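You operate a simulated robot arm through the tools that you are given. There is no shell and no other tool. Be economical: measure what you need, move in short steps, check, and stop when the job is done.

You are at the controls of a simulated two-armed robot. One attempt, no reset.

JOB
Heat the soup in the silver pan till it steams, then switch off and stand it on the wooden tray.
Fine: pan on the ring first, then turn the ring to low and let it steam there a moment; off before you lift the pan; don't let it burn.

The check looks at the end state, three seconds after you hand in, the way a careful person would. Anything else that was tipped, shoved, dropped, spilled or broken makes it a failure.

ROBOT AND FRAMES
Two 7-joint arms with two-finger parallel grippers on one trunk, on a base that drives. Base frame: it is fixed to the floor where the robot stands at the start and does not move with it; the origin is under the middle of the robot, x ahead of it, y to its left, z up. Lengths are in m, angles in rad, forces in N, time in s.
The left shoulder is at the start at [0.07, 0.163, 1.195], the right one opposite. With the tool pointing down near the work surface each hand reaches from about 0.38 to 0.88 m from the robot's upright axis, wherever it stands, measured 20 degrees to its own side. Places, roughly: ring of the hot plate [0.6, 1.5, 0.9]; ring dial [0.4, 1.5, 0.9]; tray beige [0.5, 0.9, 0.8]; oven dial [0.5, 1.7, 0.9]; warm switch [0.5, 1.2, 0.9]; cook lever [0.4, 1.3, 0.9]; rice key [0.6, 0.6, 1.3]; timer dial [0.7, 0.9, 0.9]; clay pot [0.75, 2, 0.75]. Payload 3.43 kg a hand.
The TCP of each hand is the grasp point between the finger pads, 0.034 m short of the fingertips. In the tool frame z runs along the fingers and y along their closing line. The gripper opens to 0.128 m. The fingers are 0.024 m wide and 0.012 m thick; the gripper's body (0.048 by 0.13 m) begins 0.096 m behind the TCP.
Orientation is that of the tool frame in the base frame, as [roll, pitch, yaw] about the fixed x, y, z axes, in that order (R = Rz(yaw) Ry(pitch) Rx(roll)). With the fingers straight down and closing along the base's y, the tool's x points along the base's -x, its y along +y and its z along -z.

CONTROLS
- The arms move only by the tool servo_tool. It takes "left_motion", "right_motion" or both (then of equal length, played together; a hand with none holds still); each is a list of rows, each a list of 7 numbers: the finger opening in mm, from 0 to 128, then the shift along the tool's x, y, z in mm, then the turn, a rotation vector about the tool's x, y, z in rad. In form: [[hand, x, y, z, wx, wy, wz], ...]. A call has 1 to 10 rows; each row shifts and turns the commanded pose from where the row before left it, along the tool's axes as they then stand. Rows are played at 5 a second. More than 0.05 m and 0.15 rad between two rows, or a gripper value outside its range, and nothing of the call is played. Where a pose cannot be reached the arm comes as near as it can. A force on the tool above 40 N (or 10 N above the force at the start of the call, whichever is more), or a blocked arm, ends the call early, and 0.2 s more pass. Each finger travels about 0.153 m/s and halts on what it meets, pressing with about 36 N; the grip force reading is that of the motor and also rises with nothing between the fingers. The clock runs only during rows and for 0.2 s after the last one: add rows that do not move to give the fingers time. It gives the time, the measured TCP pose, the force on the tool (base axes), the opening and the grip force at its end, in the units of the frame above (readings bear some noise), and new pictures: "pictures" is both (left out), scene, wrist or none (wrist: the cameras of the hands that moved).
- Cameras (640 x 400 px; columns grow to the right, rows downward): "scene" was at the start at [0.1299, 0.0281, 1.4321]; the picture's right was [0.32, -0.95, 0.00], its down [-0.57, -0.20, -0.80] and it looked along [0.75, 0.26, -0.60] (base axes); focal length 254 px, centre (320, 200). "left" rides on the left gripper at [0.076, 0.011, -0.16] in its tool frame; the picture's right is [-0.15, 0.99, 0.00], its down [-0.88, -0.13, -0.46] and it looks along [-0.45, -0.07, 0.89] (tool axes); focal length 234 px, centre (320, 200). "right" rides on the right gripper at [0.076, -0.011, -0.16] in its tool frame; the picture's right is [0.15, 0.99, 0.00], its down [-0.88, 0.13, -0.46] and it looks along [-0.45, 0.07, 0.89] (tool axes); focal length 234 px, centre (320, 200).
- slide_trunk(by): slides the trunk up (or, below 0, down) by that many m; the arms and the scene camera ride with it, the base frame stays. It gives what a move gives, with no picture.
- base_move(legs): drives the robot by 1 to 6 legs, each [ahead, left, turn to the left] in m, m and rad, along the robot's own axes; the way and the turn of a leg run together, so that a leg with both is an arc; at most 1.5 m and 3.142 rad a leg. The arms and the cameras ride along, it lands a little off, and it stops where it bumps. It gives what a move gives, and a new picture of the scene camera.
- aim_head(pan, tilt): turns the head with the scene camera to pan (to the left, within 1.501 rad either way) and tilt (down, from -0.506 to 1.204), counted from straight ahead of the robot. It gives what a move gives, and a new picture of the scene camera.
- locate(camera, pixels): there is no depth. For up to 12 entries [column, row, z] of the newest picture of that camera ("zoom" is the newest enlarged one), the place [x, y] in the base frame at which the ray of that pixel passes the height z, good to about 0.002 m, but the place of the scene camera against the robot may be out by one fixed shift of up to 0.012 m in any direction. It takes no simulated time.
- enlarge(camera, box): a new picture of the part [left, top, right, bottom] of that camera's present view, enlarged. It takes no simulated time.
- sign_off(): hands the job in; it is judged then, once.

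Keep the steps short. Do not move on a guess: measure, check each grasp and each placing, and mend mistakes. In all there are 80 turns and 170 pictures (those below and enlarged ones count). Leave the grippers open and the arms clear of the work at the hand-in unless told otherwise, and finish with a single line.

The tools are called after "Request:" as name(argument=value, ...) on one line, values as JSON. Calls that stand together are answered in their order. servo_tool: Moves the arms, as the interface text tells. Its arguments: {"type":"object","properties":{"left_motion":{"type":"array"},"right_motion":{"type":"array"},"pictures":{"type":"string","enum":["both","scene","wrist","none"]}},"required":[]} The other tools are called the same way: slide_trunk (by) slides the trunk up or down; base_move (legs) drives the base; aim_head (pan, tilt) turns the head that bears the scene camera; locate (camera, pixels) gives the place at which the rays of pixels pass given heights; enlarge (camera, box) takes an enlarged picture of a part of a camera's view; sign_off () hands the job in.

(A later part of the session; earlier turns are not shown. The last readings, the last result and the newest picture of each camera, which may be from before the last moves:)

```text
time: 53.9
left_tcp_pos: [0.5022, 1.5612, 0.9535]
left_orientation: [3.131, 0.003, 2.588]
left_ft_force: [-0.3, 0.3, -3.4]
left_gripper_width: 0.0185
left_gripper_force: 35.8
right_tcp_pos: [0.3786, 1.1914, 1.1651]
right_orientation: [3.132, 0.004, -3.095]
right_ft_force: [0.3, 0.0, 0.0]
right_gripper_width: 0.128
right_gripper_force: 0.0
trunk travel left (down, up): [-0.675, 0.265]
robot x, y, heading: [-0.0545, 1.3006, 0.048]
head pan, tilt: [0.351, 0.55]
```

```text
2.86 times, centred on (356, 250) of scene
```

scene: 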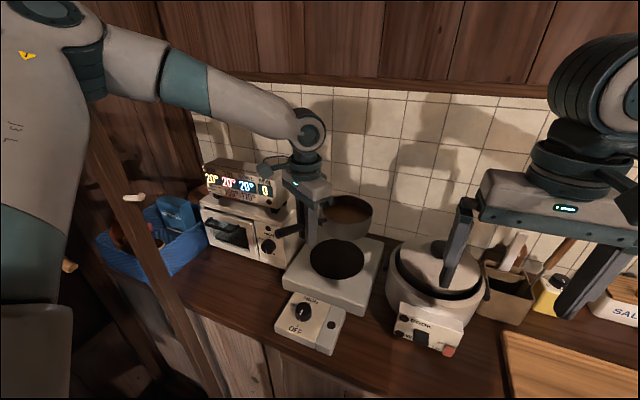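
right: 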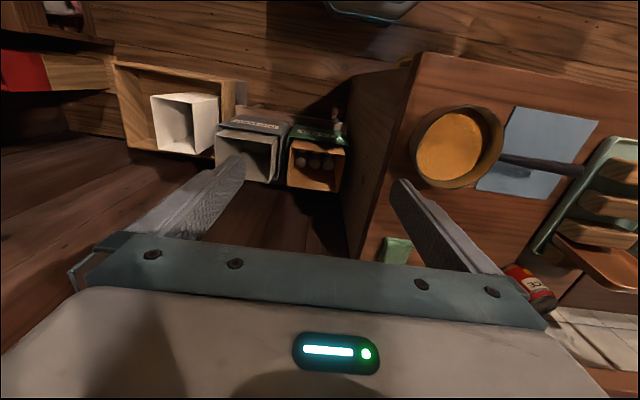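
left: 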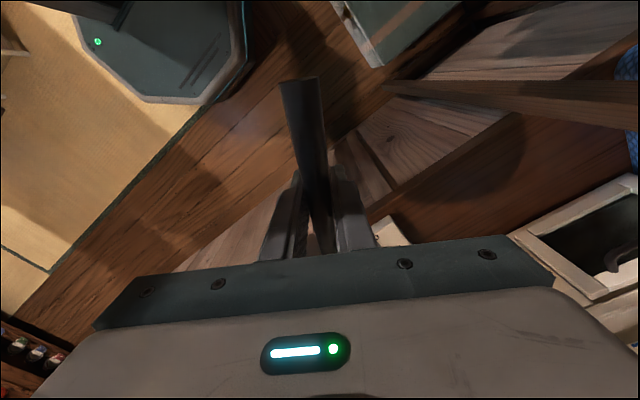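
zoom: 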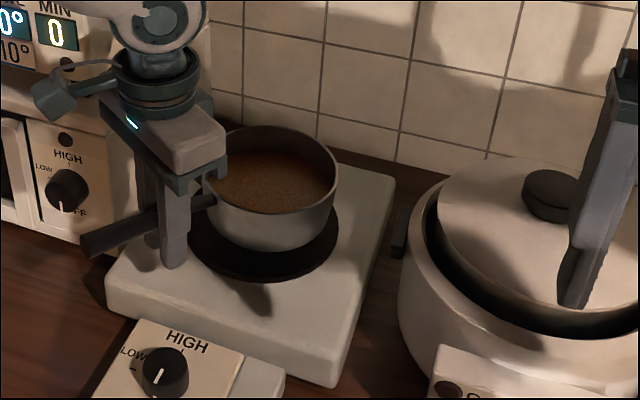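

The whole body leaned slightly (the right hand also shifted by 8 mm) while the wrist force stayed the same. Some part of the arm or base must be touching something. I stop and look.

Request:
aim_head(pan=0.7, tilt=0.5)

Request:
enlarge(camera="scene", box=[340, 120, 580, 300])

```text
time: 54.7
left_tcp_pos: [0.501, 1.5612, 0.9551]
left_orientation: [3.131, -0.001, 2.588]
left_ft_force: [0.1, -0.3, -2.6]
left_gripper_width: 0.0184
left_gripper_force: 35.6
right_tcp_pos: [0.3781, 1.1909, 1.1646]
right_orientation: [3.133, 0.004, -3.095]
right_ft_force: [0.9, 0.8, 0.4]
right_gripper_width: 0.1282
right_gripper_force: 0.0
trunk travel left (down, up): [-0.675, 0.265]
robot x, y, heading: [-0.0577, 1.3004, 0.045]
head pan, tilt: [0.7, 0.499]
```

scene: 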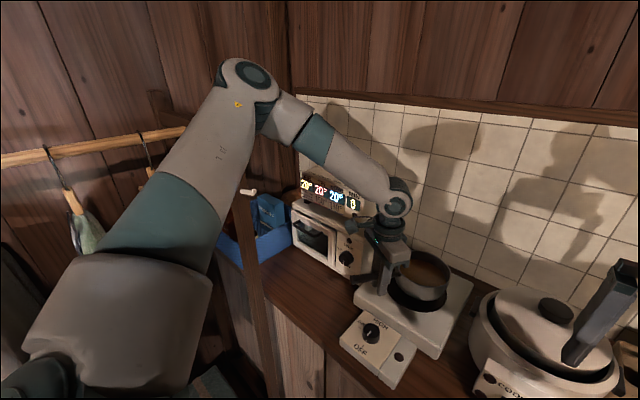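

```text
2.22 times, centred on (460, 210) of scene
```

zoom: 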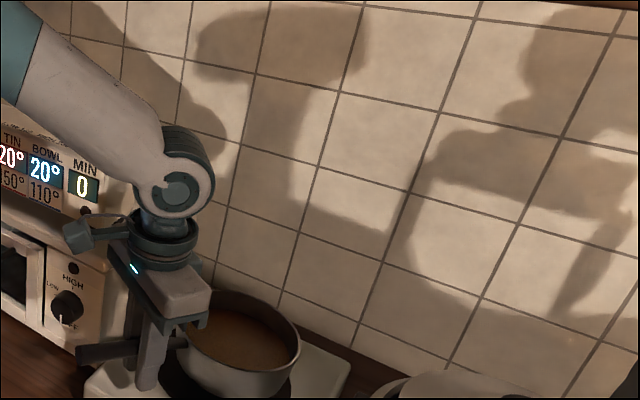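

I'll look closely at the upper arm near the post and peg.

Request:
enlarge(camera="scene", box=[130, 40, 350, 250])

```text
1.90 times, centred on (240, 145) of scene
```

zoom: 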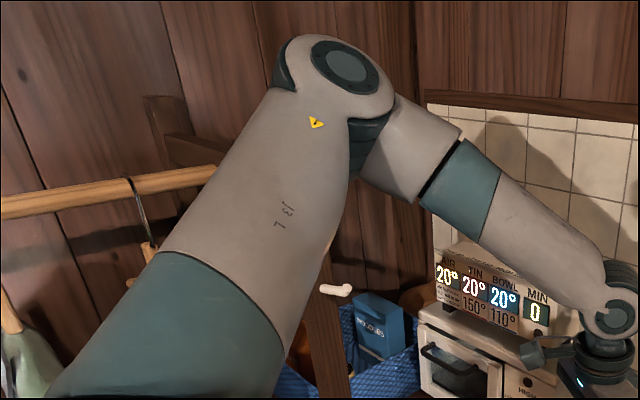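

The post runs right behind the elbow, and lowering the hand swung the elbow outward into it. I'll raise the pan a little, move the base back and to the right, then reach out farther instead.

Request:
servo_tool(left_motion=[[0, 0, 0, -12, 0, 0, 0], [0, 0, 0, -14, 0, 0, 0], [0, 0, 0, -14, 0, 0, 0], [0, 0, 0, 0, 0, 0, 0]], pictures="none")

Request:
base_move(legs=[[-0.08, -0.06, 0]])

```text
time: 55.7
left_tcp_pos: [0.5068, 1.5687, 0.9897]
left_orientation: [3.141, -0.003, 2.589]
left_ft_force: [0.4, 0.4, -3.0]
left_gripper_width: 0.0186
left_gripper_force: 36.2
right_tcp_pos: [0.3822, 1.1988, 1.1637]
right_orientation: [3.141, -0.002, -3.094]
right_ft_force: [-0.1, -0.3, 0.6]
right_gripper_width: 0.1283
right_gripper_force: 0.1
trunk travel left (down, up): [-0.675, 0.265]
robot x, y, heading: [-0.0522, 1.301, 0.052]
head pan, tilt: [0.7, 0.499]
```

```text
time: 56.9
left_tcp_pos: [0.4301, 1.502, 0.9892]
left_orientation: [-3.141, 0.001, 2.587]
left_ft_force: [-0.1, 0.3, -2.8]
left_gripper_width: 0.0183
left_gripper_force: 35.6
right_tcp_pos: [0.3074, 1.1337, 1.1631]
right_orientation: [-3.141, 0.0, -3.095]
right_ft_force: [0.4, -0.3, -0.1]
right_gripper_width: 0.1278
right_gripper_force: 0.1
trunk travel left (down, up): [-0.675, 0.265]
robot x, y, heading: [-0.132, 1.233, 0.041]
head pan, tilt: [0.7, 0.499]
```

scene: 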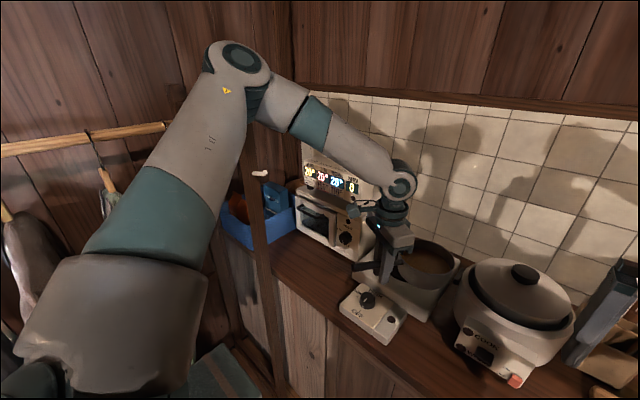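

The lean is gone. Now I reach out to bring the pan back over the ring.

Request:
servo_tool(left_motion=[[0, -6, 18, 0, 0, 0, 0], [0, -8, 28, 0, 0, 0, 0], [0, -8, 28, 0, 0, 0, 0], [0, -6, 18, 0, 0, 0, 0], [0, 0, 0, 15, 0, 0, 0], [0, 0, 0, 10, 0, 0, 0], [0, 0, 0, 0, 0, 0, 0]], pictures="scene")

Request:
enlarge(camera="scene", box=[320, 200, 500, 340])

```text
time: 58.5
left_tcp_pos: [0.5031, 1.5681, 0.9631]
left_orientation: [3.14, 0.0, 2.589]
left_ft_force: [0.5, 0.5, -3.3]
left_gripper_width: 0.0185
left_gripper_force: 36.1
right_tcp_pos: [0.3069, 1.1341, 1.1638]
right_orientation: [-3.141, 0.0, -3.094]
right_ft_force: [0.0, 0.3, -0.9]
right_gripper_width: 0.128
right_gripper_force: 0.0
trunk travel left (down, up): [-0.675, 0.265]
robot x, y, heading: [-0.1338, 1.2319, 0.044]
head pan, tilt: [0.7, 0.499]
```

scene: 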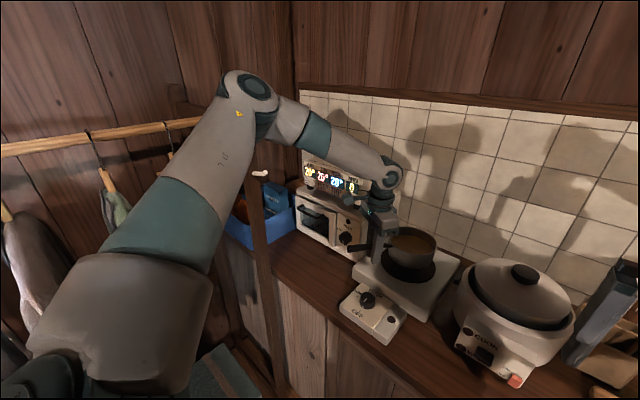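

```text
2.86 times, centred on (410, 270) of scene
```

zoom: 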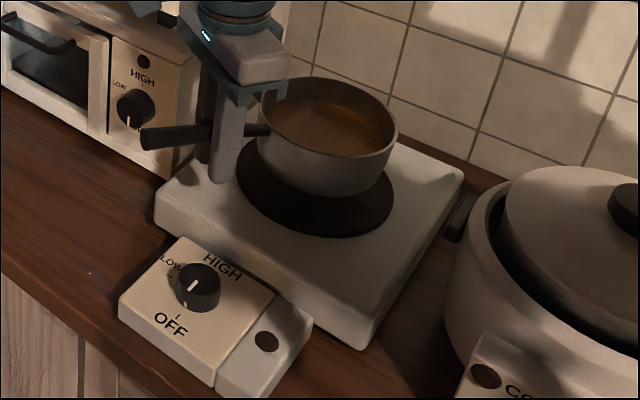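

No lean this time. I'll lower it in fine steps.

Request:
servo_tool(left_motion=[[0, 0, 0, 7, 0, 0, 0], [0, 0, 0, 5, 0, 0, 0], [0, 0, 0, 4, 0, 0, 0], [0, 0, 0, 3, 0, 0, 0], [0, 0, 0, 0, 0, 0, 0]], pictures="none")

Request:
enlarge(camera="scene", box=[320, 200, 500, 340])

```text
time: 59.7
left_tcp_pos: [0.5015, 1.5678, 0.9454]
left_orientation: [-3.141, -0.001, 2.588]
left_ft_force: [-0.6, 0.0, -2.9]
left_gripper_width: 0.0185
left_gripper_force: 35.5
right_tcp_pos: [0.307, 1.1338, 1.164]
right_orientation: [-3.141, 0.0, -3.094]
right_ft_force: [0.1, -0.4, -0.5]
right_gripper_width: 0.128
right_gripper_force: 0.0
trunk travel left (down, up): [-0.675, 0.265]
robot x, y, heading: [-0.1293, 1.2354, 0.048]
head pan, tilt: [0.7, 0.499]
```

```text
2.86 times, centred on (410, 270) of scene
```

zoom: 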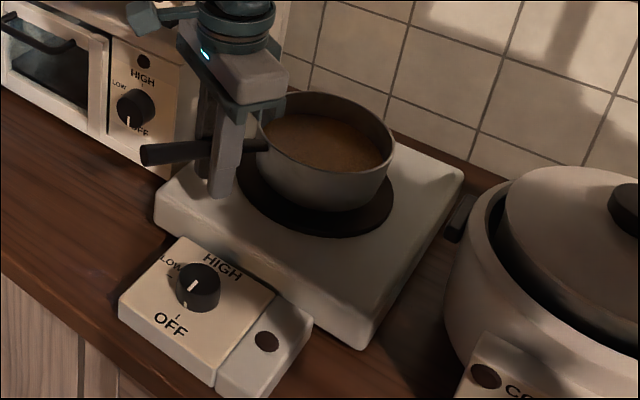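

There's still no contact, so I keep going down.

Request:
servo_tool(left_motion=[[0, 0, 0, 3, 0, 0, 0], [0, 0, 0, 3, 0, 0, 0], [0, 0, 0, 3, 0, 0, 0], [0, 0, 0, 3, 0, 0, 0], [0, 0, 0, 0, 0, 0, 0]], pictures="none")

Request:
enlarge(camera="scene", box=[320, 200, 500, 340])

```text
time: 60.9
left_tcp_pos: [0.5029, 1.5675, 0.9325]
left_orientation: [-3.14, 0.0, 2.589]
left_ft_force: [0.2, -0.1, -2.6]
left_gripper_width: 0.0183
left_gripper_force: 35.8
right_tcp_pos: [0.3073, 1.1352, 1.1643]
right_orientation: [-3.141, -0.001, -3.095]
right_ft_force: [-0.1, -0.6, 0.2]
right_gripper_width: 0.1278
right_gripper_force: 0.1
trunk travel left (down, up): [-0.675, 0.265]
robot x, y, heading: [-0.1316, 1.2352, 0.048]
head pan, tilt: [0.7, 0.499]
```

```text
2.86 times, centred on (410, 270) of scene
```

zoom: 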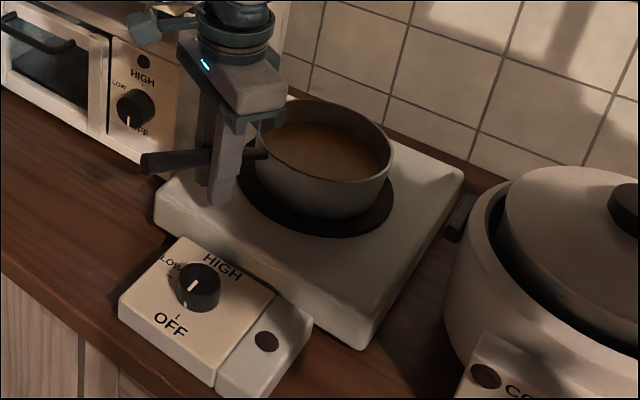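

I continue down in small steps.

Request:
servo_tool(left_motion=[[0, 0, 0, 3, 0, 0, 0], [0, 0, 0, 3, 0, 0, 0], [0, 0, 0, 2, 0, 0, 0], [0, 0, 0, 2, 0, 0, 0], [0, 0, 0, 0, 0, 0, 0]], pictures="none")

Request:
enlarge(camera="scene", box=[320, 200, 500, 340])

```text
time: 62.1
left_tcp_pos: [0.5018, 1.5677, 0.9252]
left_orientation: [3.14, 0.002, 2.59]
left_ft_force: [-5.2, 7.9, 18.0]
left_gripper_width: 0.0183
left_gripper_force: 35.7
right_tcp_pos: [0.3035, 1.1347, 1.1644]
right_orientation: [3.14, 0.002, -3.095]
right_ft_force: [-0.4, -0.2, 0.1]
right_gripper_width: 0.1279
right_gripper_force: 0.0
trunk travel left (down, up): [-0.675, 0.265]
robot x, y, heading: [-0.1269, 1.2328, 0.05]
head pan, tilt: [0.7, 0.499]
```

```text
2.86 times, centred on (410, 270) of scene
```

zoom: 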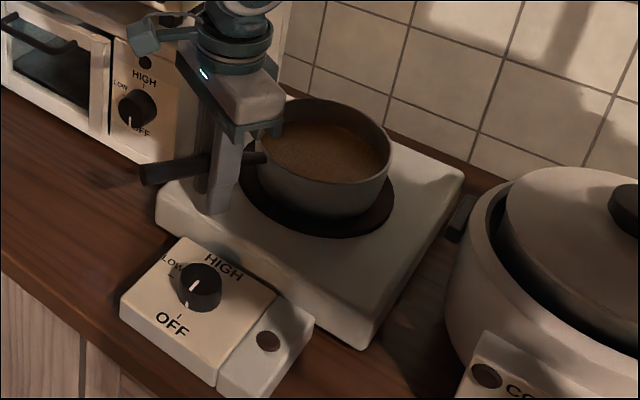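

Contact: about 20 N upward at z 0.925. I ease up 1.5 mm and check the force.

Request:
servo_tool(left_motion=[[0, 0, 0, -1.5, 0, 0, 0], [0, 0, 0, 0, 0, 0, 0]], pictures="none")

Request:
enlarge(camera="scene", box=[360, 210, 470, 290])

```text
time: 62.7
left_tcp_pos: [0.5015, 1.5668, 0.9245]
left_orientation: [3.141, 0.0, 2.587]
left_ft_force: [-2.4, 2.1, 5.8]
left_gripper_width: 0.0183
left_gripper_force: 36.2
right_tcp_pos: [0.3068, 1.1339, 1.1656]
right_orientation: [-3.141, 0.001, -3.095]
right_ft_force: [0.9, -0.7, -0.1]
right_gripper_width: 0.1278
right_gripper_force: 0.2
trunk travel left (down, up): [-0.675, 0.265]
robot x, y, heading: [-0.1302, 1.2357, 0.039]
head pan, tilt: [0.7, 0.499]
```

```text
5.00 times, centred on (415, 250) of scene
```

zoom: 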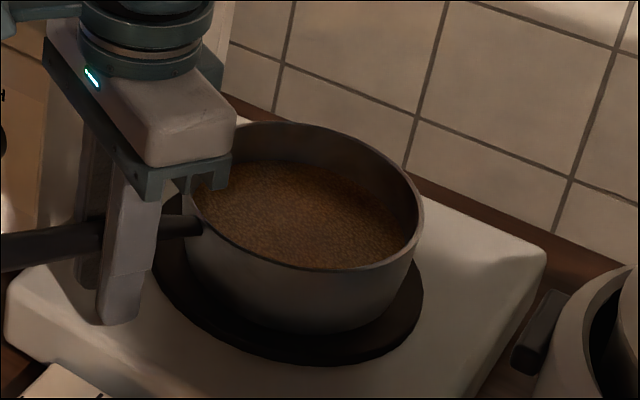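

The pan rests on the ring but sits slightly back and right of centre. I'll measure both ellipses at the ring height.

Request:
locate(camera="zoom", pixels=[[153, 262, 0.881], [424, 285, 0.881], [305, 366, 0.881], [190, 200, 0.951], [424, 205, 0.951], [305, 121, 0.951], [300, 270, 0.951], [315, 333, 0.881]])

```text
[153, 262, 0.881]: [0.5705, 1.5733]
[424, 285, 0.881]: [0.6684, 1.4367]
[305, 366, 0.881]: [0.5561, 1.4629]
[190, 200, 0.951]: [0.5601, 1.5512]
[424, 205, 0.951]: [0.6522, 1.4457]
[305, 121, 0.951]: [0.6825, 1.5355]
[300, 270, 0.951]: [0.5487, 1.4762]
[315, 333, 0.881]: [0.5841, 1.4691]
```

The ring centre is about (0.618,1.506) and the pan about (0.611,1.502), less than 1 cm off, so it is well on the ring. I release and go straight up.

Request:
servo_tool(left_motion=[[30, 0, 0, 0, 0, 0, 0], [50, 0, 0, 0, 0, 0, 0], [60, 0, 0, -10, 0, 0, 0], [60, 0, 0, -30, 0, 0, 0], [60, 0, 0, -40, 0, 0, 0], [60, 0, 0, -40, 0, 0, 0]])

Request:
enlarge(camera="scene", box=[300, 170, 492, 340])

```text
time: 64.1
left_tcp_pos: [0.5008, 1.5646, 1.0465]
left_orientation: [-3.141, 0.002, 2.587]
left_ft_force: [0.3, 0.4, 0.3]
left_gripper_width: 0.0599
left_gripper_force: 0.1
right_tcp_pos: [0.3051, 1.1349, 1.1645]
right_orientation: [-3.141, 0.001, -3.094]
right_ft_force: [-0.2, -0.6, -0.1]
right_gripper_width: 0.1277
right_gripper_force: 0.0
trunk travel left (down, up): [-0.675, 0.265]
robot x, y, heading: [-0.1352, 1.234, 0.044]
head pan, tilt: [0.7, 0.499]
```

scene: 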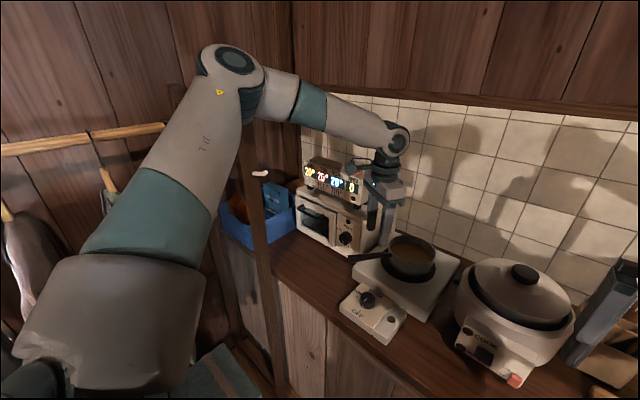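
left: 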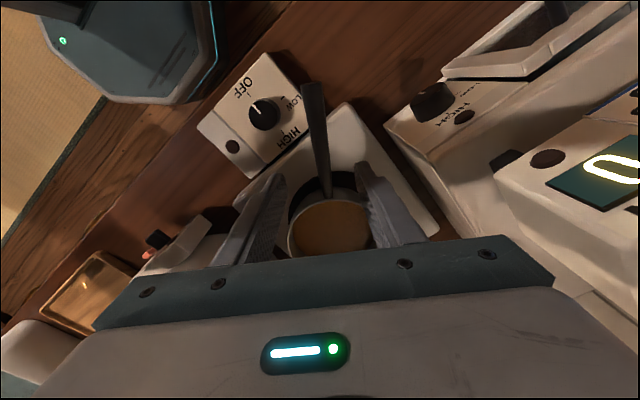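

```text
2.35 times, centred on (396, 255) of scene
```

zoom: 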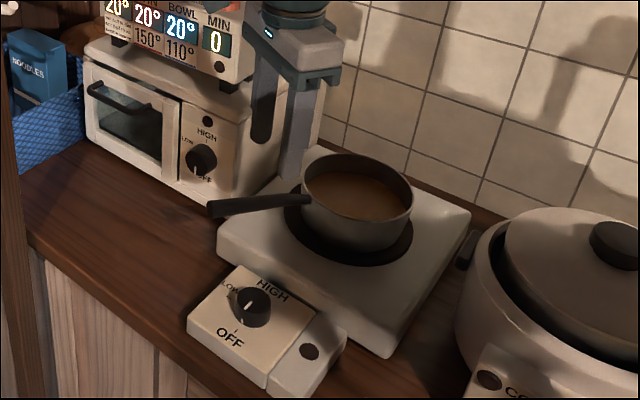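

The pan stands level on the ring, and the left camera sees the dial at (265,113). I'll zoom in on the dial and locate it.

Request:
enlarge(camera="left", box=[190, 45, 350, 185])

Request:
locate(camera="left", pixels=[[265, 113, 0.84], [265, 113, 0.86], [265, 113, 0.88], [313, 84, 0.92], [232, 147, 0.85]])

Request:
locate(camera="zoom", pixels=[[320, 200, 0.86]])

```text
2.86 times, centred on (270, 115) of left
```

zoom: 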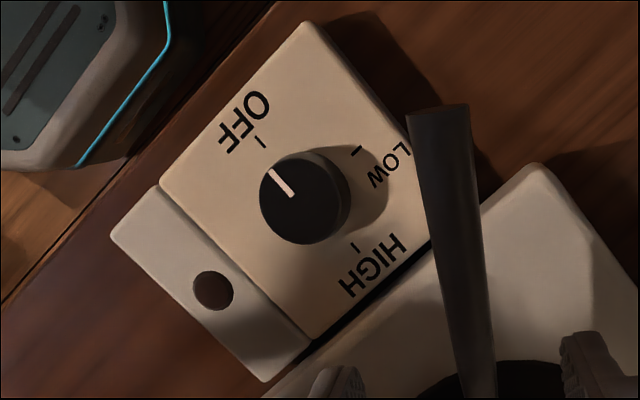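

```text
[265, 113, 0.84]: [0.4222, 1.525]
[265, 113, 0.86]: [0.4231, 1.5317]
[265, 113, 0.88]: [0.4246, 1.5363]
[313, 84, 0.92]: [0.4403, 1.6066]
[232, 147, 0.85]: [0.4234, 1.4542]
```

```text
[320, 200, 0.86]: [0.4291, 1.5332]
```

The pointer is at OFF (toward -x). LOW is 90° clockwise from above (toward +y) and HIGH is toward +x. I'll triangulate the knob top height with the scene camera.

Request:
enlarge(camera="scene", box=[330, 270, 410, 350])

Request:
locate(camera="scene", pixels=[[368, 296, 0.84], [368, 296, 0.86], [368, 296, 0.88], [341, 308, 0.82], [386, 345, 0.82]])

```text
5.00 times, centred on (370, 310) of scene
```

zoom: 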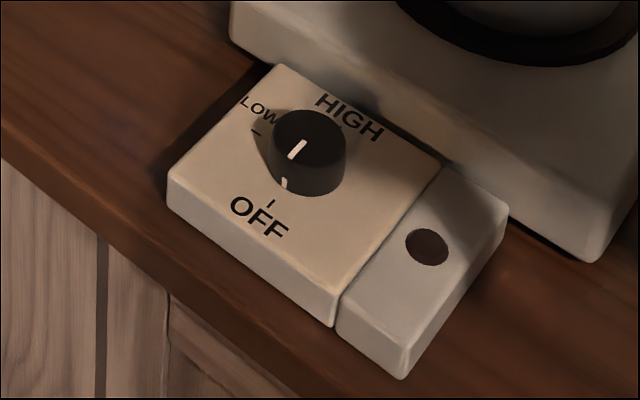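

```text
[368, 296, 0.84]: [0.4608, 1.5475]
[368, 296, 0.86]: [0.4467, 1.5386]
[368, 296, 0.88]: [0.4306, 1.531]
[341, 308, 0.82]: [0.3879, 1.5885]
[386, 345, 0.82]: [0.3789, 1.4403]
```

The knob centre is about (0.425,1.530) with its top at z about 0.88. I'll raise the hand and turn it so the closing line is along y. After that I back the base off a bit, because of the post, and lower the trunk for reach.

Request:
servo_tool(left_motion=[[60, 0, 0, -20, 0, 0, -0.12], [60, 0, 0, -20, 0, 0, -0.13], [60, 0, 0, 0, 0, 0, -0.13], [60, 0, 0, 0, 0, 0, -0.12]], pictures="none")

Request:
base_move(legs=[[-0.1, 0, 0]])

Request:
slide_trunk(by=-0.08)

```text
time: 65.1
left_tcp_pos: [0.5011, 1.5662, 1.0865]
left_orientation: [-3.141, 0.001, 3.092]
left_ft_force: [0.7, 0.0, -0.5]
left_gripper_width: 0.0601
left_gripper_force: 0.0
right_tcp_pos: [0.3056, 1.1339, 1.1644]
right_orientation: [-3.141, -0.001, -3.095]
right_ft_force: [0.2, 1.5, 0.2]
right_gripper_width: 0.128
right_gripper_force: 0.0
trunk travel left (down, up): [-0.675, 0.265]
robot x, y, heading: [-0.1305, 1.236, 0.045]
head pan, tilt: [0.7, 0.499]
```

```text
time: 66.2
left_tcp_pos: [0.4037, 1.5621, 1.0837]
left_orientation: [-3.141, -0.001, 3.089]
left_ft_force: [-0.5, -0.2, 0.0]
left_gripper_width: 0.0601
left_gripper_force: 0.1
right_tcp_pos: [0.2102, 1.13, 1.1634]
right_orientation: [3.141, -0.001, -3.094]
right_ft_force: [-0.1, 0.8, 0.2]
right_gripper_width: 0.1284
right_gripper_force: 0.1
trunk travel left (down, up): [-0.675, 0.265]
robot x, y, heading: [-0.2276, 1.228, 0.046]
head pan, tilt: [0.7, 0.499]
```

scene: 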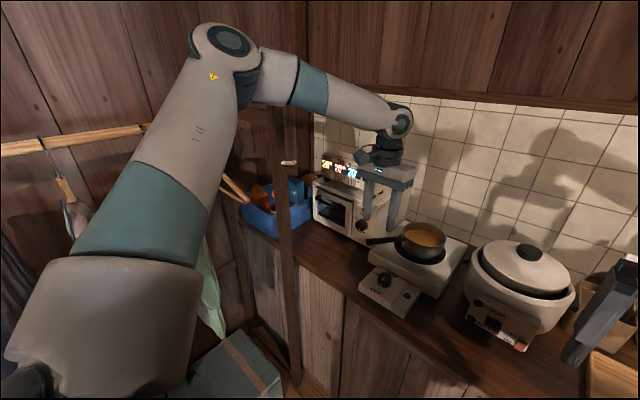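

```text
time: 67.4
left_tcp_pos: [0.4034, 1.5604, 1.0052]
left_orientation: [-3.141, -0.001, 3.089]
left_ft_force: [0.4, -0.2, -0.1]
left_gripper_width: 0.0602
left_gripper_force: 0.1
right_tcp_pos: [0.2092, 1.13, 1.0837]
right_orientation: [3.14, -0.001, -3.096]
right_ft_force: [0.5, 0.3, 0.6]
right_gripper_width: 0.1283
right_gripper_force: 0.1
trunk travel left (down, up): [-0.595, 0.345]
robot x, y, heading: [-0.2272, 1.2352, 0.05]
head pan, tilt: [0.7, 0.499]
```

I move above the knob and look through the wrist camera.

Request:
servo_tool(left_motion=[[60, -23, -29, 0, 0, 0, 0], [60, 0, 0, 30, 0, 0, 0], [60, 0, 0, 25, 0, 0, 0], [60, 0, 0, 0, 0, 0, 0]], pictures="both")

Request:
enlarge(camera="left", box=[220, 100, 420, 240])

```text
time: 68.4
left_tcp_pos: [0.427, 1.5342, 0.9511]
left_orientation: [-3.141, -0.002, 3.088]
left_ft_force: [-0.4, 1.0, 0.2]
left_gripper_width: 0.06
left_gripper_force: 0.0
right_tcp_pos: [0.2097, 1.13, 1.0832]
right_orientation: [3.141, 0.0, -3.094]
right_ft_force: [-0.1, -0.5, -0.4]
right_gripper_width: 0.1279
right_gripper_force: 0.0
trunk travel left (down, up): [-0.595, 0.345]
robot x, y, heading: [-0.2279, 1.2282, 0.048]
head pan, tilt: [0.7, 0.499]
```

scene: 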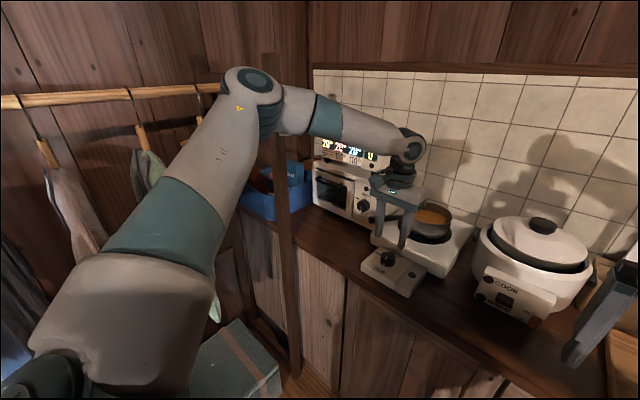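
left: 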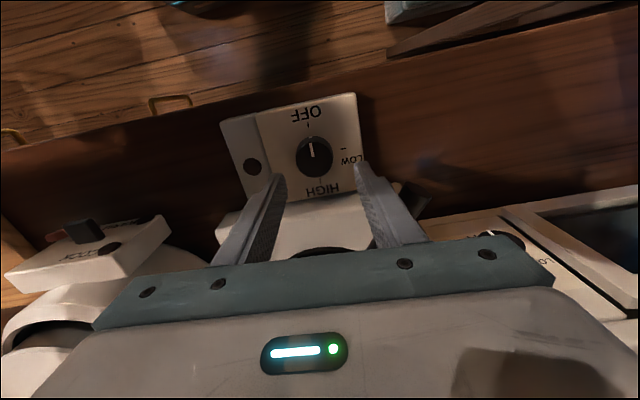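

```text
2.86 times, centred on (320, 170) of left
```

zoom: 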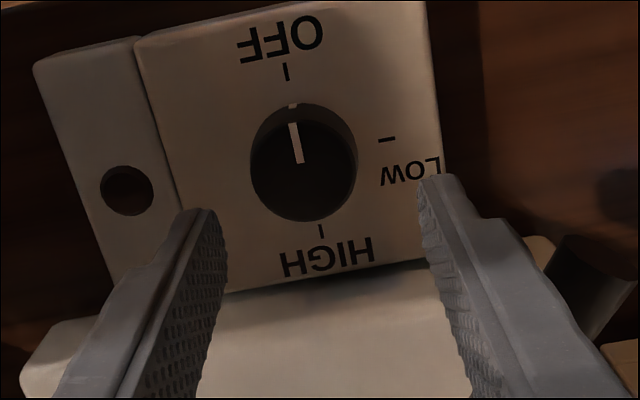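

I'll locate the knob top and box edges now.

Request:
locate(camera="zoom", pixels=[[303, 172, 0.88], [303, 151, 0.85], [251, 170, 0.88], [357, 170, 0.88], [610, 275, 0.93]])

```text
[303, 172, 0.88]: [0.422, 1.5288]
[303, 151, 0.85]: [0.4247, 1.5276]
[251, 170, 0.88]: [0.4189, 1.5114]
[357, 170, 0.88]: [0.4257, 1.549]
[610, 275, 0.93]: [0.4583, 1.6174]
```

The knob is at (0.423,1.529), 38 mm across. I correct by about 5 mm and descend to z 0.889, keeping the tips just off the box.

Request:
servo_tool(left_motion=[[60, 4, -5, 15, 0, 0, 0], [60, 0, 0, 20, 0, 0, 0], [60, 0, 0, 20, 0, 0, 0], [60, 0, 0, 7, 0, 0, 0], [60, 0, 0, 0, 0, 0, 0]], pictures="none")

Request:
enlarge(camera="scene", box=[340, 160, 468, 300])

```text
time: 69.6
left_tcp_pos: [0.4229, 1.5277, 0.8856]
left_orientation: [-3.14, 0.0, 3.089]
left_ft_force: [-0.2, 0.0, 0.3]
left_gripper_width: 0.0599
left_gripper_force: 0.0
right_tcp_pos: [0.2098, 1.1305, 1.084]
right_orientation: [-3.141, -0.002, -3.095]
right_ft_force: [0.5, 0.0, 0.2]
right_gripper_width: 0.128
right_gripper_force: 0.0
trunk travel left (down, up): [-0.595, 0.345]
robot x, y, heading: [-0.229, 1.23, 0.043]
head pan, tilt: [0.7, 0.499]
```

```text
2.86 times, centred on (404, 230) of scene
```

zoom: 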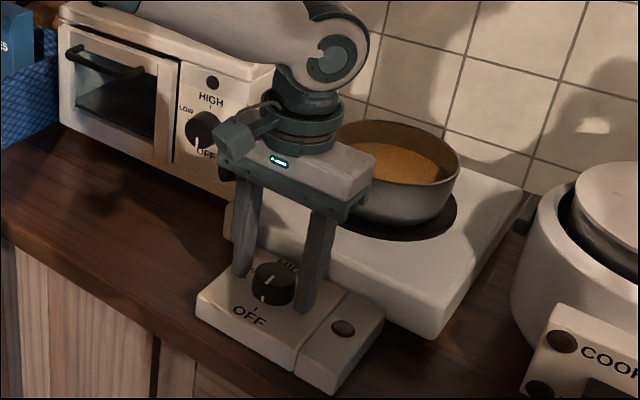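

The fingers straddle the knob. I close on it.

Request:
servo_tool(left_motion=[[40, 0, 0, 0, 0, 0, 0], [20, 0, 0, 0, 0, 0, 0], [0, 0, 0, 0, 0, 0, 0], [0, 0, 0, 0, 0, 0, 0]], pictures="none")

Request:
enlarge(camera="left", box=[220, 100, 420, 240])

```text
time: 70.6
left_tcp_pos: [0.4234, 1.5273, 0.887]
left_orientation: [3.141, 0.0, 3.091]
left_ft_force: [-2.2, -5.0, -4.8]
left_gripper_width: 0.0412
left_gripper_force: 45.1
right_tcp_pos: [0.21, 1.1303, 1.0836]
right_orientation: [3.141, -0.001, -3.093]
right_ft_force: [0.4, 0.5, -0.7]
right_gripper_width: 0.128
right_gripper_force: 0.1
trunk travel left (down, up): [-0.595, 0.345]
robot x, y, heading: [-0.2277, 1.232, 0.046]
head pan, tilt: [0.7, 0.499]
```

```text
2.86 times, centred on (320, 170) of left
```

zoom: 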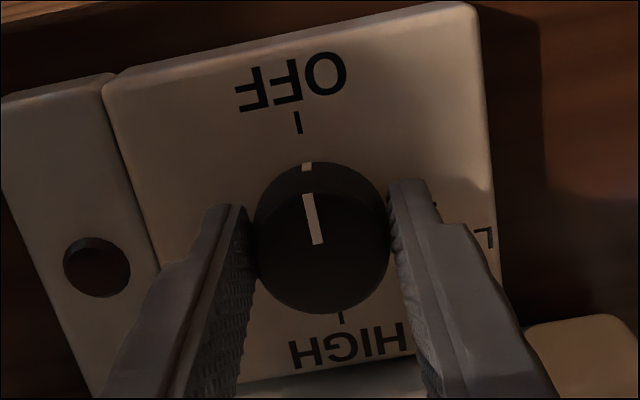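

The knob is gripped. I turn clockwise by half the way first and check.

Request:
servo_tool(left_motion=[[0, 0, 0, 0, 0, 0, 0.13], [0, 0, 0, 0, 0, 0, 0.13], [0, 0, 0, 0, 0, 0, 0.13], [0, 0, 0, 0, 0, 0, 0.13], [0, 0, 0, 0, 0, 0, 0.13], [0, 0, 0, 0, 0, 0, 0.13]], pictures="none")

Request:
enlarge(camera="left", box=[220, 100, 420, 240])

```text
time: 72.0
left_tcp_pos: [0.4234, 1.5297, 0.8847]
left_orientation: [3.141, -0.001, 2.308]
left_ft_force: [7.5, 2.4, -13.9]
left_gripper_width: 0.0412
left_gripper_force: 45.0
right_tcp_pos: [0.213, 1.1314, 1.0829]
right_orientation: [-3.142, -0.005, -3.094]
right_ft_force: [0.0, -0.2, 0.4]
right_gripper_width: 0.1281
right_gripper_force: 0.1
trunk travel left (down, up): [-0.595, 0.345]
robot x, y, heading: [-0.2265, 1.2302, 0.045]
head pan, tilt: [0.7, 0.499]
```

```text
2.86 times, centred on (320, 170) of left
```

zoom: 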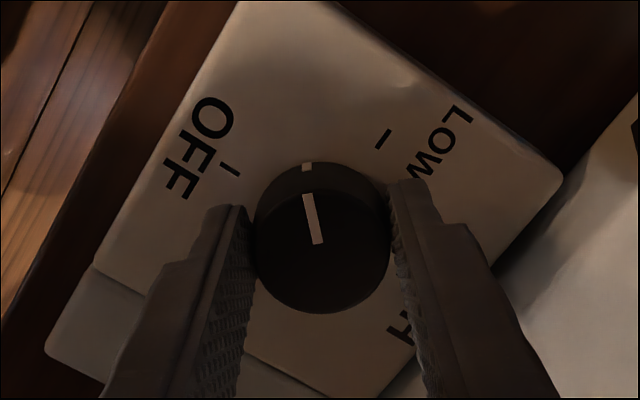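

The knob follows. I turn the remaining 0.79 rad to LOW.

Request:
servo_tool(left_motion=[[0, 0, 0, 0, 0, 0, 0.13], [0, 0, 0, 0, 0, 0, 0.13], [0, 0, 0, 0, 0, 0, 0.13], [0, 0, 0, 0, 0, 0, 0.13], [0, 0, 0, 0, 0, 0, 0.13], [0, 0, 0, 0, 0, 0, 0.14]], pictures="none")

Request:
enlarge(camera="left", box=[220, 100, 420, 240])

Request:
enlarge(camera="scene", box=[310, 130, 480, 300])

```text
time: 73.4
left_tcp_pos: [0.4242, 1.5302, 0.8857]
left_orientation: [3.14, 0.001, 1.516]
left_ft_force: [23.9, 22.0, 0.4]
left_gripper_width: 0.0412
left_gripper_force: 44.8
right_tcp_pos: [0.2111, 1.1333, 1.0836]
right_orientation: [-3.139, -0.003, -3.094]
right_ft_force: [0.3, 0.2, 0.0]
right_gripper_width: 0.1281
right_gripper_force: 0.1
trunk travel left (down, up): [-0.595, 0.345]
robot x, y, heading: [-0.226, 1.2314, 0.043]
head pan, tilt: [0.7, 0.499]
```

```text
2.86 times, centred on (320, 170) of left
```

zoom: 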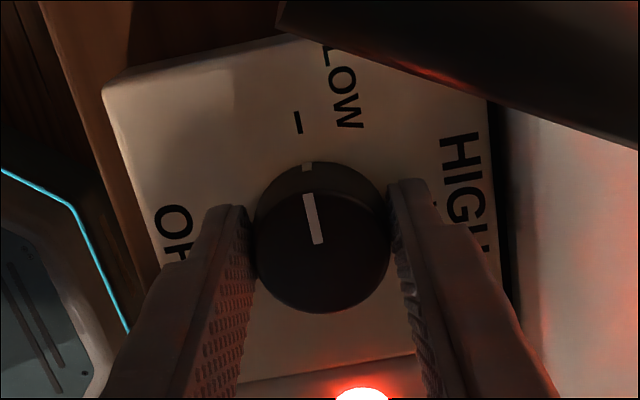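

```text
2.35 times, centred on (395, 215) of scene
```

zoom: 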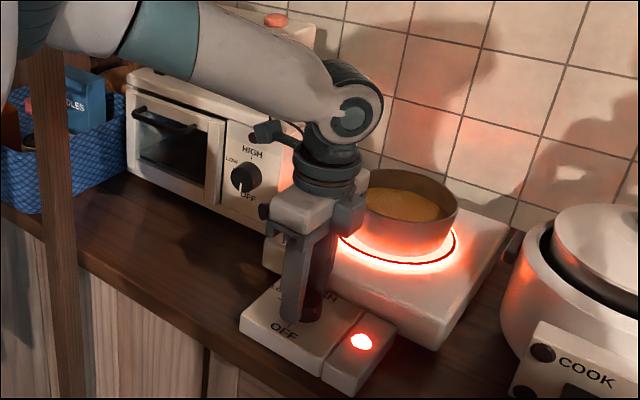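

The pointer is at LOW, the lamp is lit and the ring glows. I wait while holding the knob and watch for steam.

Request:
servo_tool(left_motion=[[0, 0, 0, 0, 0, 0, 0], [0, 0, 0, 0, 0, 0, 0], [0, 0, 0, 0, 0, 0, 0], [0, 0, 0, 0, 0, 0, 0], [0, 0, 0, 0, 0, 0, 0], [0, 0, 0, 0, 0, 0, 0], [0, 0, 0, 0, 0, 0, 0], [0, 0, 0, 0, 0, 0, 0], [0, 0, 0, 0, 0, 0, 0], [0, 0, 0, 0, 0, 0, 0]], pictures="none")

Request:
enlarge(camera="scene", box=[360, 110, 490, 260])

```text
time: 75.6
left_tcp_pos: [0.4244, 1.5302, 0.886]
left_orientation: [3.139, -0.002, 1.52]
left_ft_force: [27.8, 23.6, 11.8]
left_gripper_width: 0.0412
left_gripper_force: 44.2
right_tcp_pos: [0.2121, 1.1322, 1.083]
right_orientation: [-3.14, -0.004, -3.093]
right_ft_force: [-1.2, 0.9, 0.9]
right_gripper_width: 0.1278
right_gripper_force: 0.0
trunk travel left (down, up): [-0.595, 0.345]
robot x, y, heading: [-0.2251, 1.2316, 0.045]
head pan, tilt: [0.7, 0.499]
```

```text
2.67 times, centred on (425, 185) of scene
```

zoom: 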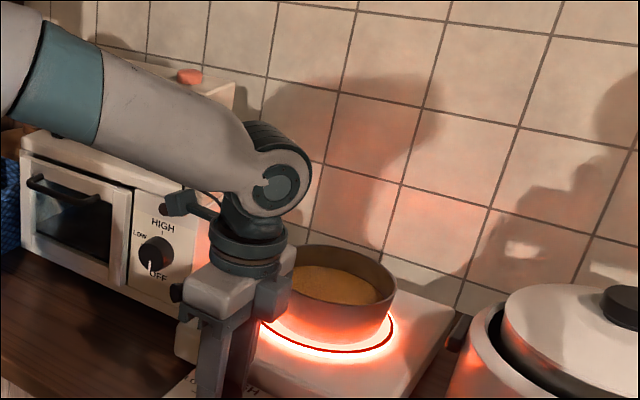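

The side force is creeping up. I shift the hand 1 mm with it to relax, and keep waiting.

Request:
servo_tool(left_motion=[[0, 1, 1, 0, 0, 0, 0], [0, 0, 0, 0, 0, 0, 0], [0, 0, 0, 0, 0, 0, 0], [0, 0, 0, 0, 0, 0, 0], [0, 0, 0, 0, 0, 0, 0], [0, 0, 0, 0, 0, 0, 0], [0, 0, 0, 0, 0, 0, 0], [0, 0, 0, 0, 0, 0, 0], [0, 0, 0, 0, 0, 0, 0], [0, 0, 0, 0, 0, 0, 0]], pictures="none")

Request:
enlarge(camera="scene", box=[360, 110, 490, 260])

```text
time: 77.8
left_tcp_pos: [0.4247, 1.5293, 0.8861]
left_orientation: [-3.14, -0.002, 1.518]
left_ft_force: [22.4, 14.8, 7.9]
left_gripper_width: 0.0414
left_gripper_force: 45.2
right_tcp_pos: [0.2105, 1.131, 1.0831]
right_orientation: [-3.14, -0.005, -3.094]
right_ft_force: [0.1, 0.0, 0.5]
right_gripper_width: 0.128
right_gripper_force: 0.0
trunk travel left (down, up): [-0.595, 0.345]
robot x, y, heading: [-0.2292, 1.2318, 0.053]
head pan, tilt: [0.7, 0.499]
```

```text
2.67 times, centred on (425, 185) of scene
```

zoom: 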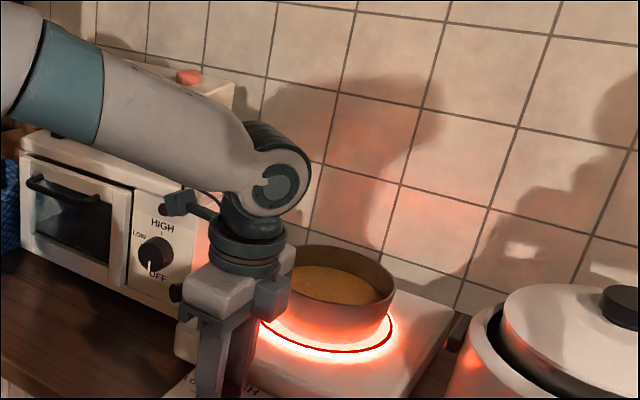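

No steam yet. I wait further.

Request:
servo_tool(left_motion=[[0, 0.5, 0.7, 0, 0, 0, 0], [0, 0, 0, 0, 0, 0, 0], [0, 0, 0, 0, 0, 0, 0], [0, 0, 0, 0, 0, 0, 0], [0, 0, 0, 0, 0, 0, 0], [0, 0, 0, 0, 0, 0, 0], [0, 0, 0, 0, 0, 0, 0], [0, 0, 0, 0, 0, 0, 0], [0, 0, 0, 0, 0, 0, 0], [0, 0, 0, 0, 0, 0, 0]], pictures="none")

Request:
servo_tool(left_motion=[[0, 0, 0, 0, 0, 0, 0], [0, 0, 0, 0, 0, 0, 0], [0, 0, 0, 0, 0, 0, 0], [0, 0, 0, 0, 0, 0, 0], [0, 0, 0, 0, 0, 0, 0], [0, 0, 0, 0, 0, 0, 0], [0, 0, 0, 0, 0, 0, 0], [0, 0, 0, 0, 0, 0, 0], [0, 0, 0, 0, 0, 0, 0], [0, 0, 0, 0, 0, 0, 0]], pictures="none")

Request:
enlarge(camera="scene", box=[360, 110, 490, 260])

```text
time: 80.0
left_tcp_pos: [0.4257, 1.5299, 0.8852]
left_orientation: [-3.141, 0.001, 1.518]
left_ft_force: [20.1, 15.7, 7.9]
left_gripper_width: 0.0412
left_gripper_force: 45.0
right_tcp_pos: [0.2112, 1.1311, 1.0834]
right_orientation: [-3.14, -0.001, -3.093]
right_ft_force: [-0.3, 0.1, -0.7]
right_gripper_width: 0.1282
right_gripper_force: 0.2
trunk travel left (down, up): [-0.595, 0.345]
robot x, y, heading: [-0.2288, 1.2292, 0.048]
head pan, tilt: [0.7, 0.499]
```

```text
time: 82.2
left_tcp_pos: [0.424, 1.5277, 0.8854]
left_orientation: [3.141, 0.001, 1.519]
left_ft_force: [20.2, 15.2, 7.8]
left_gripper_width: 0.0413
left_gripper_force: 45.2
right_tcp_pos: [0.2104, 1.1314, 1.0837]
right_orientation: [-3.14, 0.0, -3.095]
right_ft_force: [-0.5, 0.0, 0.3]
right_gripper_width: 0.128
right_gripper_force: 0.1
trunk travel left (down, up): [-0.595, 0.345]
robot x, y, heading: [-0.2292, 1.2276, 0.049]
head pan, tilt: [0.7, 0.499]
```

```text
2.67 times, centred on (425, 185) of scene
```

zoom: 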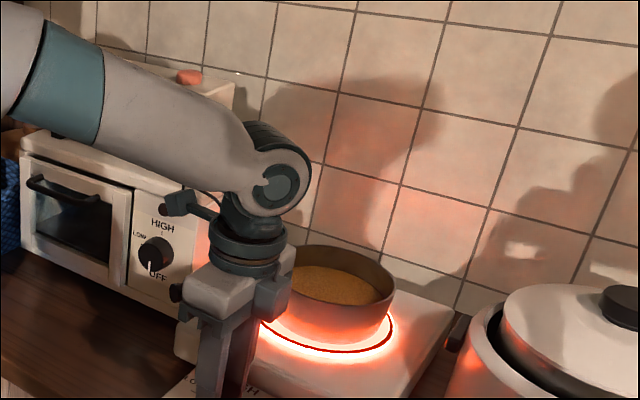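

Still none after about 9 s. I keep waiting and check every 4 s.

Request:
servo_tool(left_motion=[[0, 0, 0, 0, 0, 0, 0], [0, 0, 0, 0, 0, 0, 0], [0, 0, 0, 0, 0, 0, 0], [0, 0, 0, 0, 0, 0, 0], [0, 0, 0, 0, 0, 0, 0], [0, 0, 0, 0, 0, 0, 0], [0, 0, 0, 0, 0, 0, 0], [0, 0, 0, 0, 0, 0, 0], [0, 0, 0, 0, 0, 0, 0], [0, 0, 0, 0, 0, 0, 0]], pictures="none")

Request:
servo_tool(left_motion=[[0, 0, 0, 0, 0, 0, 0], [0, 0, 0, 0, 0, 0, 0], [0, 0, 0, 0, 0, 0, 0], [0, 0, 0, 0, 0, 0, 0], [0, 0, 0, 0, 0, 0, 0], [0, 0, 0, 0, 0, 0, 0], [0, 0, 0, 0, 0, 0, 0], [0, 0, 0, 0, 0, 0, 0], [0, 0, 0, 0, 0, 0, 0], [0, 0, 0, 0, 0, 0, 0]], pictures="none")

Request:
enlarge(camera="scene", box=[360, 110, 490, 260])

```text
time: 84.4
left_tcp_pos: [0.4242, 1.5291, 0.8853]
left_orientation: [3.141, 0.0, 1.517]
left_ft_force: [19.9, 14.4, 7.3]
left_gripper_width: 0.0411
left_gripper_force: 44.6
right_tcp_pos: [0.2109, 1.1323, 1.084]
right_orientation: [-3.139, -0.002, -3.093]
right_ft_force: [0.4, 0.1, 0.4]
right_gripper_width: 0.128
right_gripper_force: 0.1
trunk travel left (down, up): [-0.595, 0.345]
robot x, y, heading: [-0.2267, 1.2325, 0.047]
head pan, tilt: [0.7, 0.499]
```

```text
time: 86.6
left_tcp_pos: [0.4243, 1.528, 0.8858]
left_orientation: [-3.14, -0.001, 1.519]
left_ft_force: [19.9, 14.4, 7.8]
left_gripper_width: 0.0412
left_gripper_force: 44.7
right_tcp_pos: [0.2109, 1.1313, 1.0839]
right_orientation: [-3.142, 0.0, -3.096]
right_ft_force: [0.9, 0.5, 0.4]
right_gripper_width: 0.1281
right_gripper_force: 0.1
trunk travel left (down, up): [-0.595, 0.345]
robot x, y, heading: [-0.2301, 1.2324, 0.048]
head pan, tilt: [0.7, 0.499]
```

```text
2.67 times, centred on (425, 185) of scene
```

zoom: 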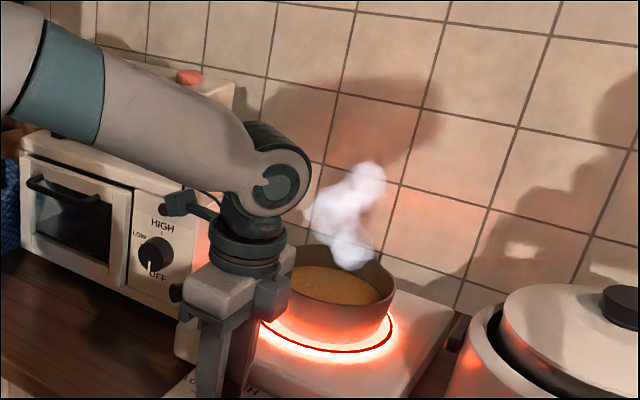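

White steam is rising. I let it steam about 2 s more, then turn the knob back the first half.

Request:
servo_tool(left_motion=[[0, 0, 0, 0, 0, 0, 0], [0, 0, 0, 0, 0, 0, 0], [0, 0, 0, 0, 0, 0, 0], [0, 0, 0, 0, 0, 0, 0], [0, 0, 0, 0, 0, 0, 0], [0, 0, 0, 0, 0, 0, 0], [0, 0, 0, 0, 0, 0, 0], [0, 0, 0, 0, 0, 0, 0], [0, 0, 0, 0, 0, 0, 0], [0, 0, 0, 0, 0, 0, 0]], pictures="none")

Request:
servo_tool(left_motion=[[0, 0, 0, 0, 0, 0, -0.13], [0, 0, 0, 0, 0, 0, -0.13], [0, 0, 0, 0, 0, 0, -0.13], [0, 0, 0, 0, 0, 0, -0.13], [0, 0, 0, 0, 0, 0, -0.13], [0, 0, 0, 0, 0, 0, -0.13], [0, 0, 0, 0, 0, 0, -0.13], [0, 0, 0, 0, 0, 0, -0.13]], pictures="none")

Request:
enlarge(camera="left", box=[220, 100, 420, 240])

```text
time: 88.8
left_tcp_pos: [0.4241, 1.5295, 0.8848]
left_orientation: [3.141, -0.001, 1.519]
left_ft_force: [19.6, 11.9, 7.1]
left_gripper_width: 0.041
left_gripper_force: 44.8
right_tcp_pos: [0.2104, 1.1303, 1.0827]
right_orientation: [-3.141, -0.002, -3.094]
right_ft_force: [-0.3, -0.6, -0.7]
right_gripper_width: 0.128
right_gripper_force: 0.0
trunk travel left (down, up): [-0.595, 0.345]
robot x, y, heading: [-0.2255, 1.229, 0.047]
head pan, tilt: [0.7, 0.499]
```

```text
time: 90.6
left_tcp_pos: [0.4246, 1.5282, 0.8861]
left_orientation: [-3.139, -0.001, 2.56]
left_ft_force: [11.3, 0.4, -3.4]
left_gripper_width: 0.0412
left_gripper_force: 45.1
right_tcp_pos: [0.2106, 1.1303, 1.0836]
right_orientation: [3.141, -0.002, -3.093]
right_ft_force: [0.2, -0.1, -0.3]
right_gripper_width: 0.1279
right_gripper_force: 0.1
trunk travel left (down, up): [-0.595, 0.345]
robot x, y, heading: [-0.228, 1.229, 0.048]
head pan, tilt: [0.7, 0.499]
```

```text
2.86 times, centred on (320, 170) of left
```

zoom: 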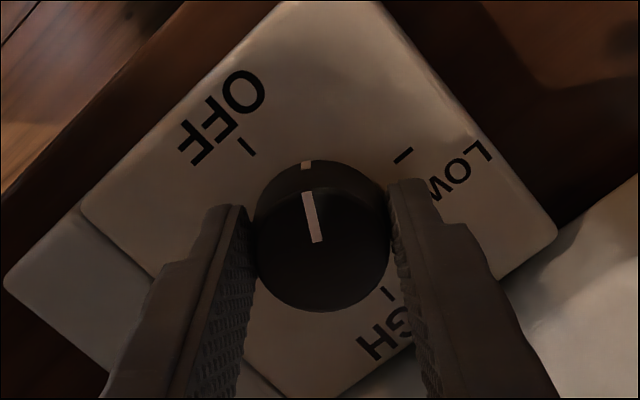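

The glow has already gone. I finish the turn to OFF.

Request:
servo_tool(left_motion=[[0, 0, 0, 0, 0, 0, -0.13], [0, 0, 0, 0, 0, 0, -0.13], [0, 0, 0, 0, 0, 0, -0.13], [0, 0, 0, 0, 0, 0, -0.14], [0, 0, 0, 0, 0, 0, -0.01]], pictures="none")

Request:
enlarge(camera="left", box=[220, 100, 420, 240])

Request:
enlarge(camera="scene", box=[340, 110, 490, 300])

```text
time: 91.8
left_tcp_pos: [0.4219, 1.5268, 0.885]
left_orientation: [3.14, -0.004, 3.1]
left_ft_force: [0.6, -5.6, -10.5]
left_gripper_width: 0.0415
left_gripper_force: 44.5
right_tcp_pos: [0.2112, 1.13, 1.0838]
right_orientation: [-3.141, -0.001, -3.096]
right_ft_force: [0.1, -0.3, 0.7]
right_gripper_width: 0.1279
right_gripper_force: 0.1
trunk travel left (down, up): [-0.595, 0.345]
robot x, y, heading: [-0.2298, 1.2312, 0.048]
head pan, tilt: [0.7, 0.499]
```

```text
2.86 times, centred on (320, 170) of left
```

zoom: 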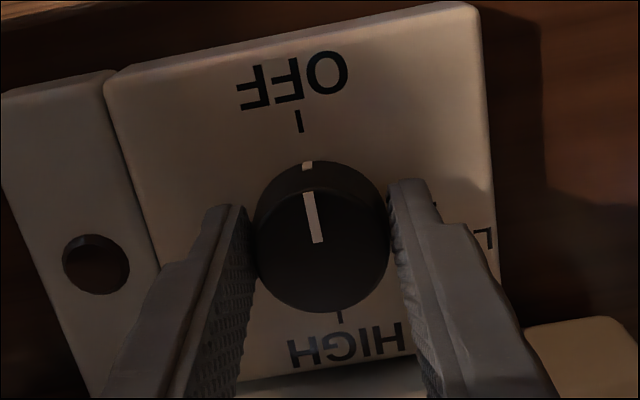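

```text
2.11 times, centred on (415, 205) of scene
```

zoom: 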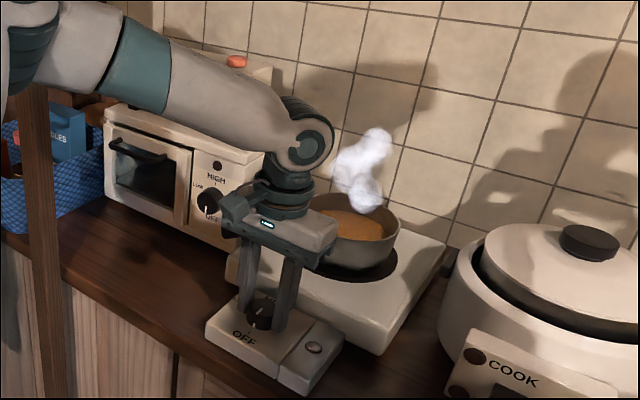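

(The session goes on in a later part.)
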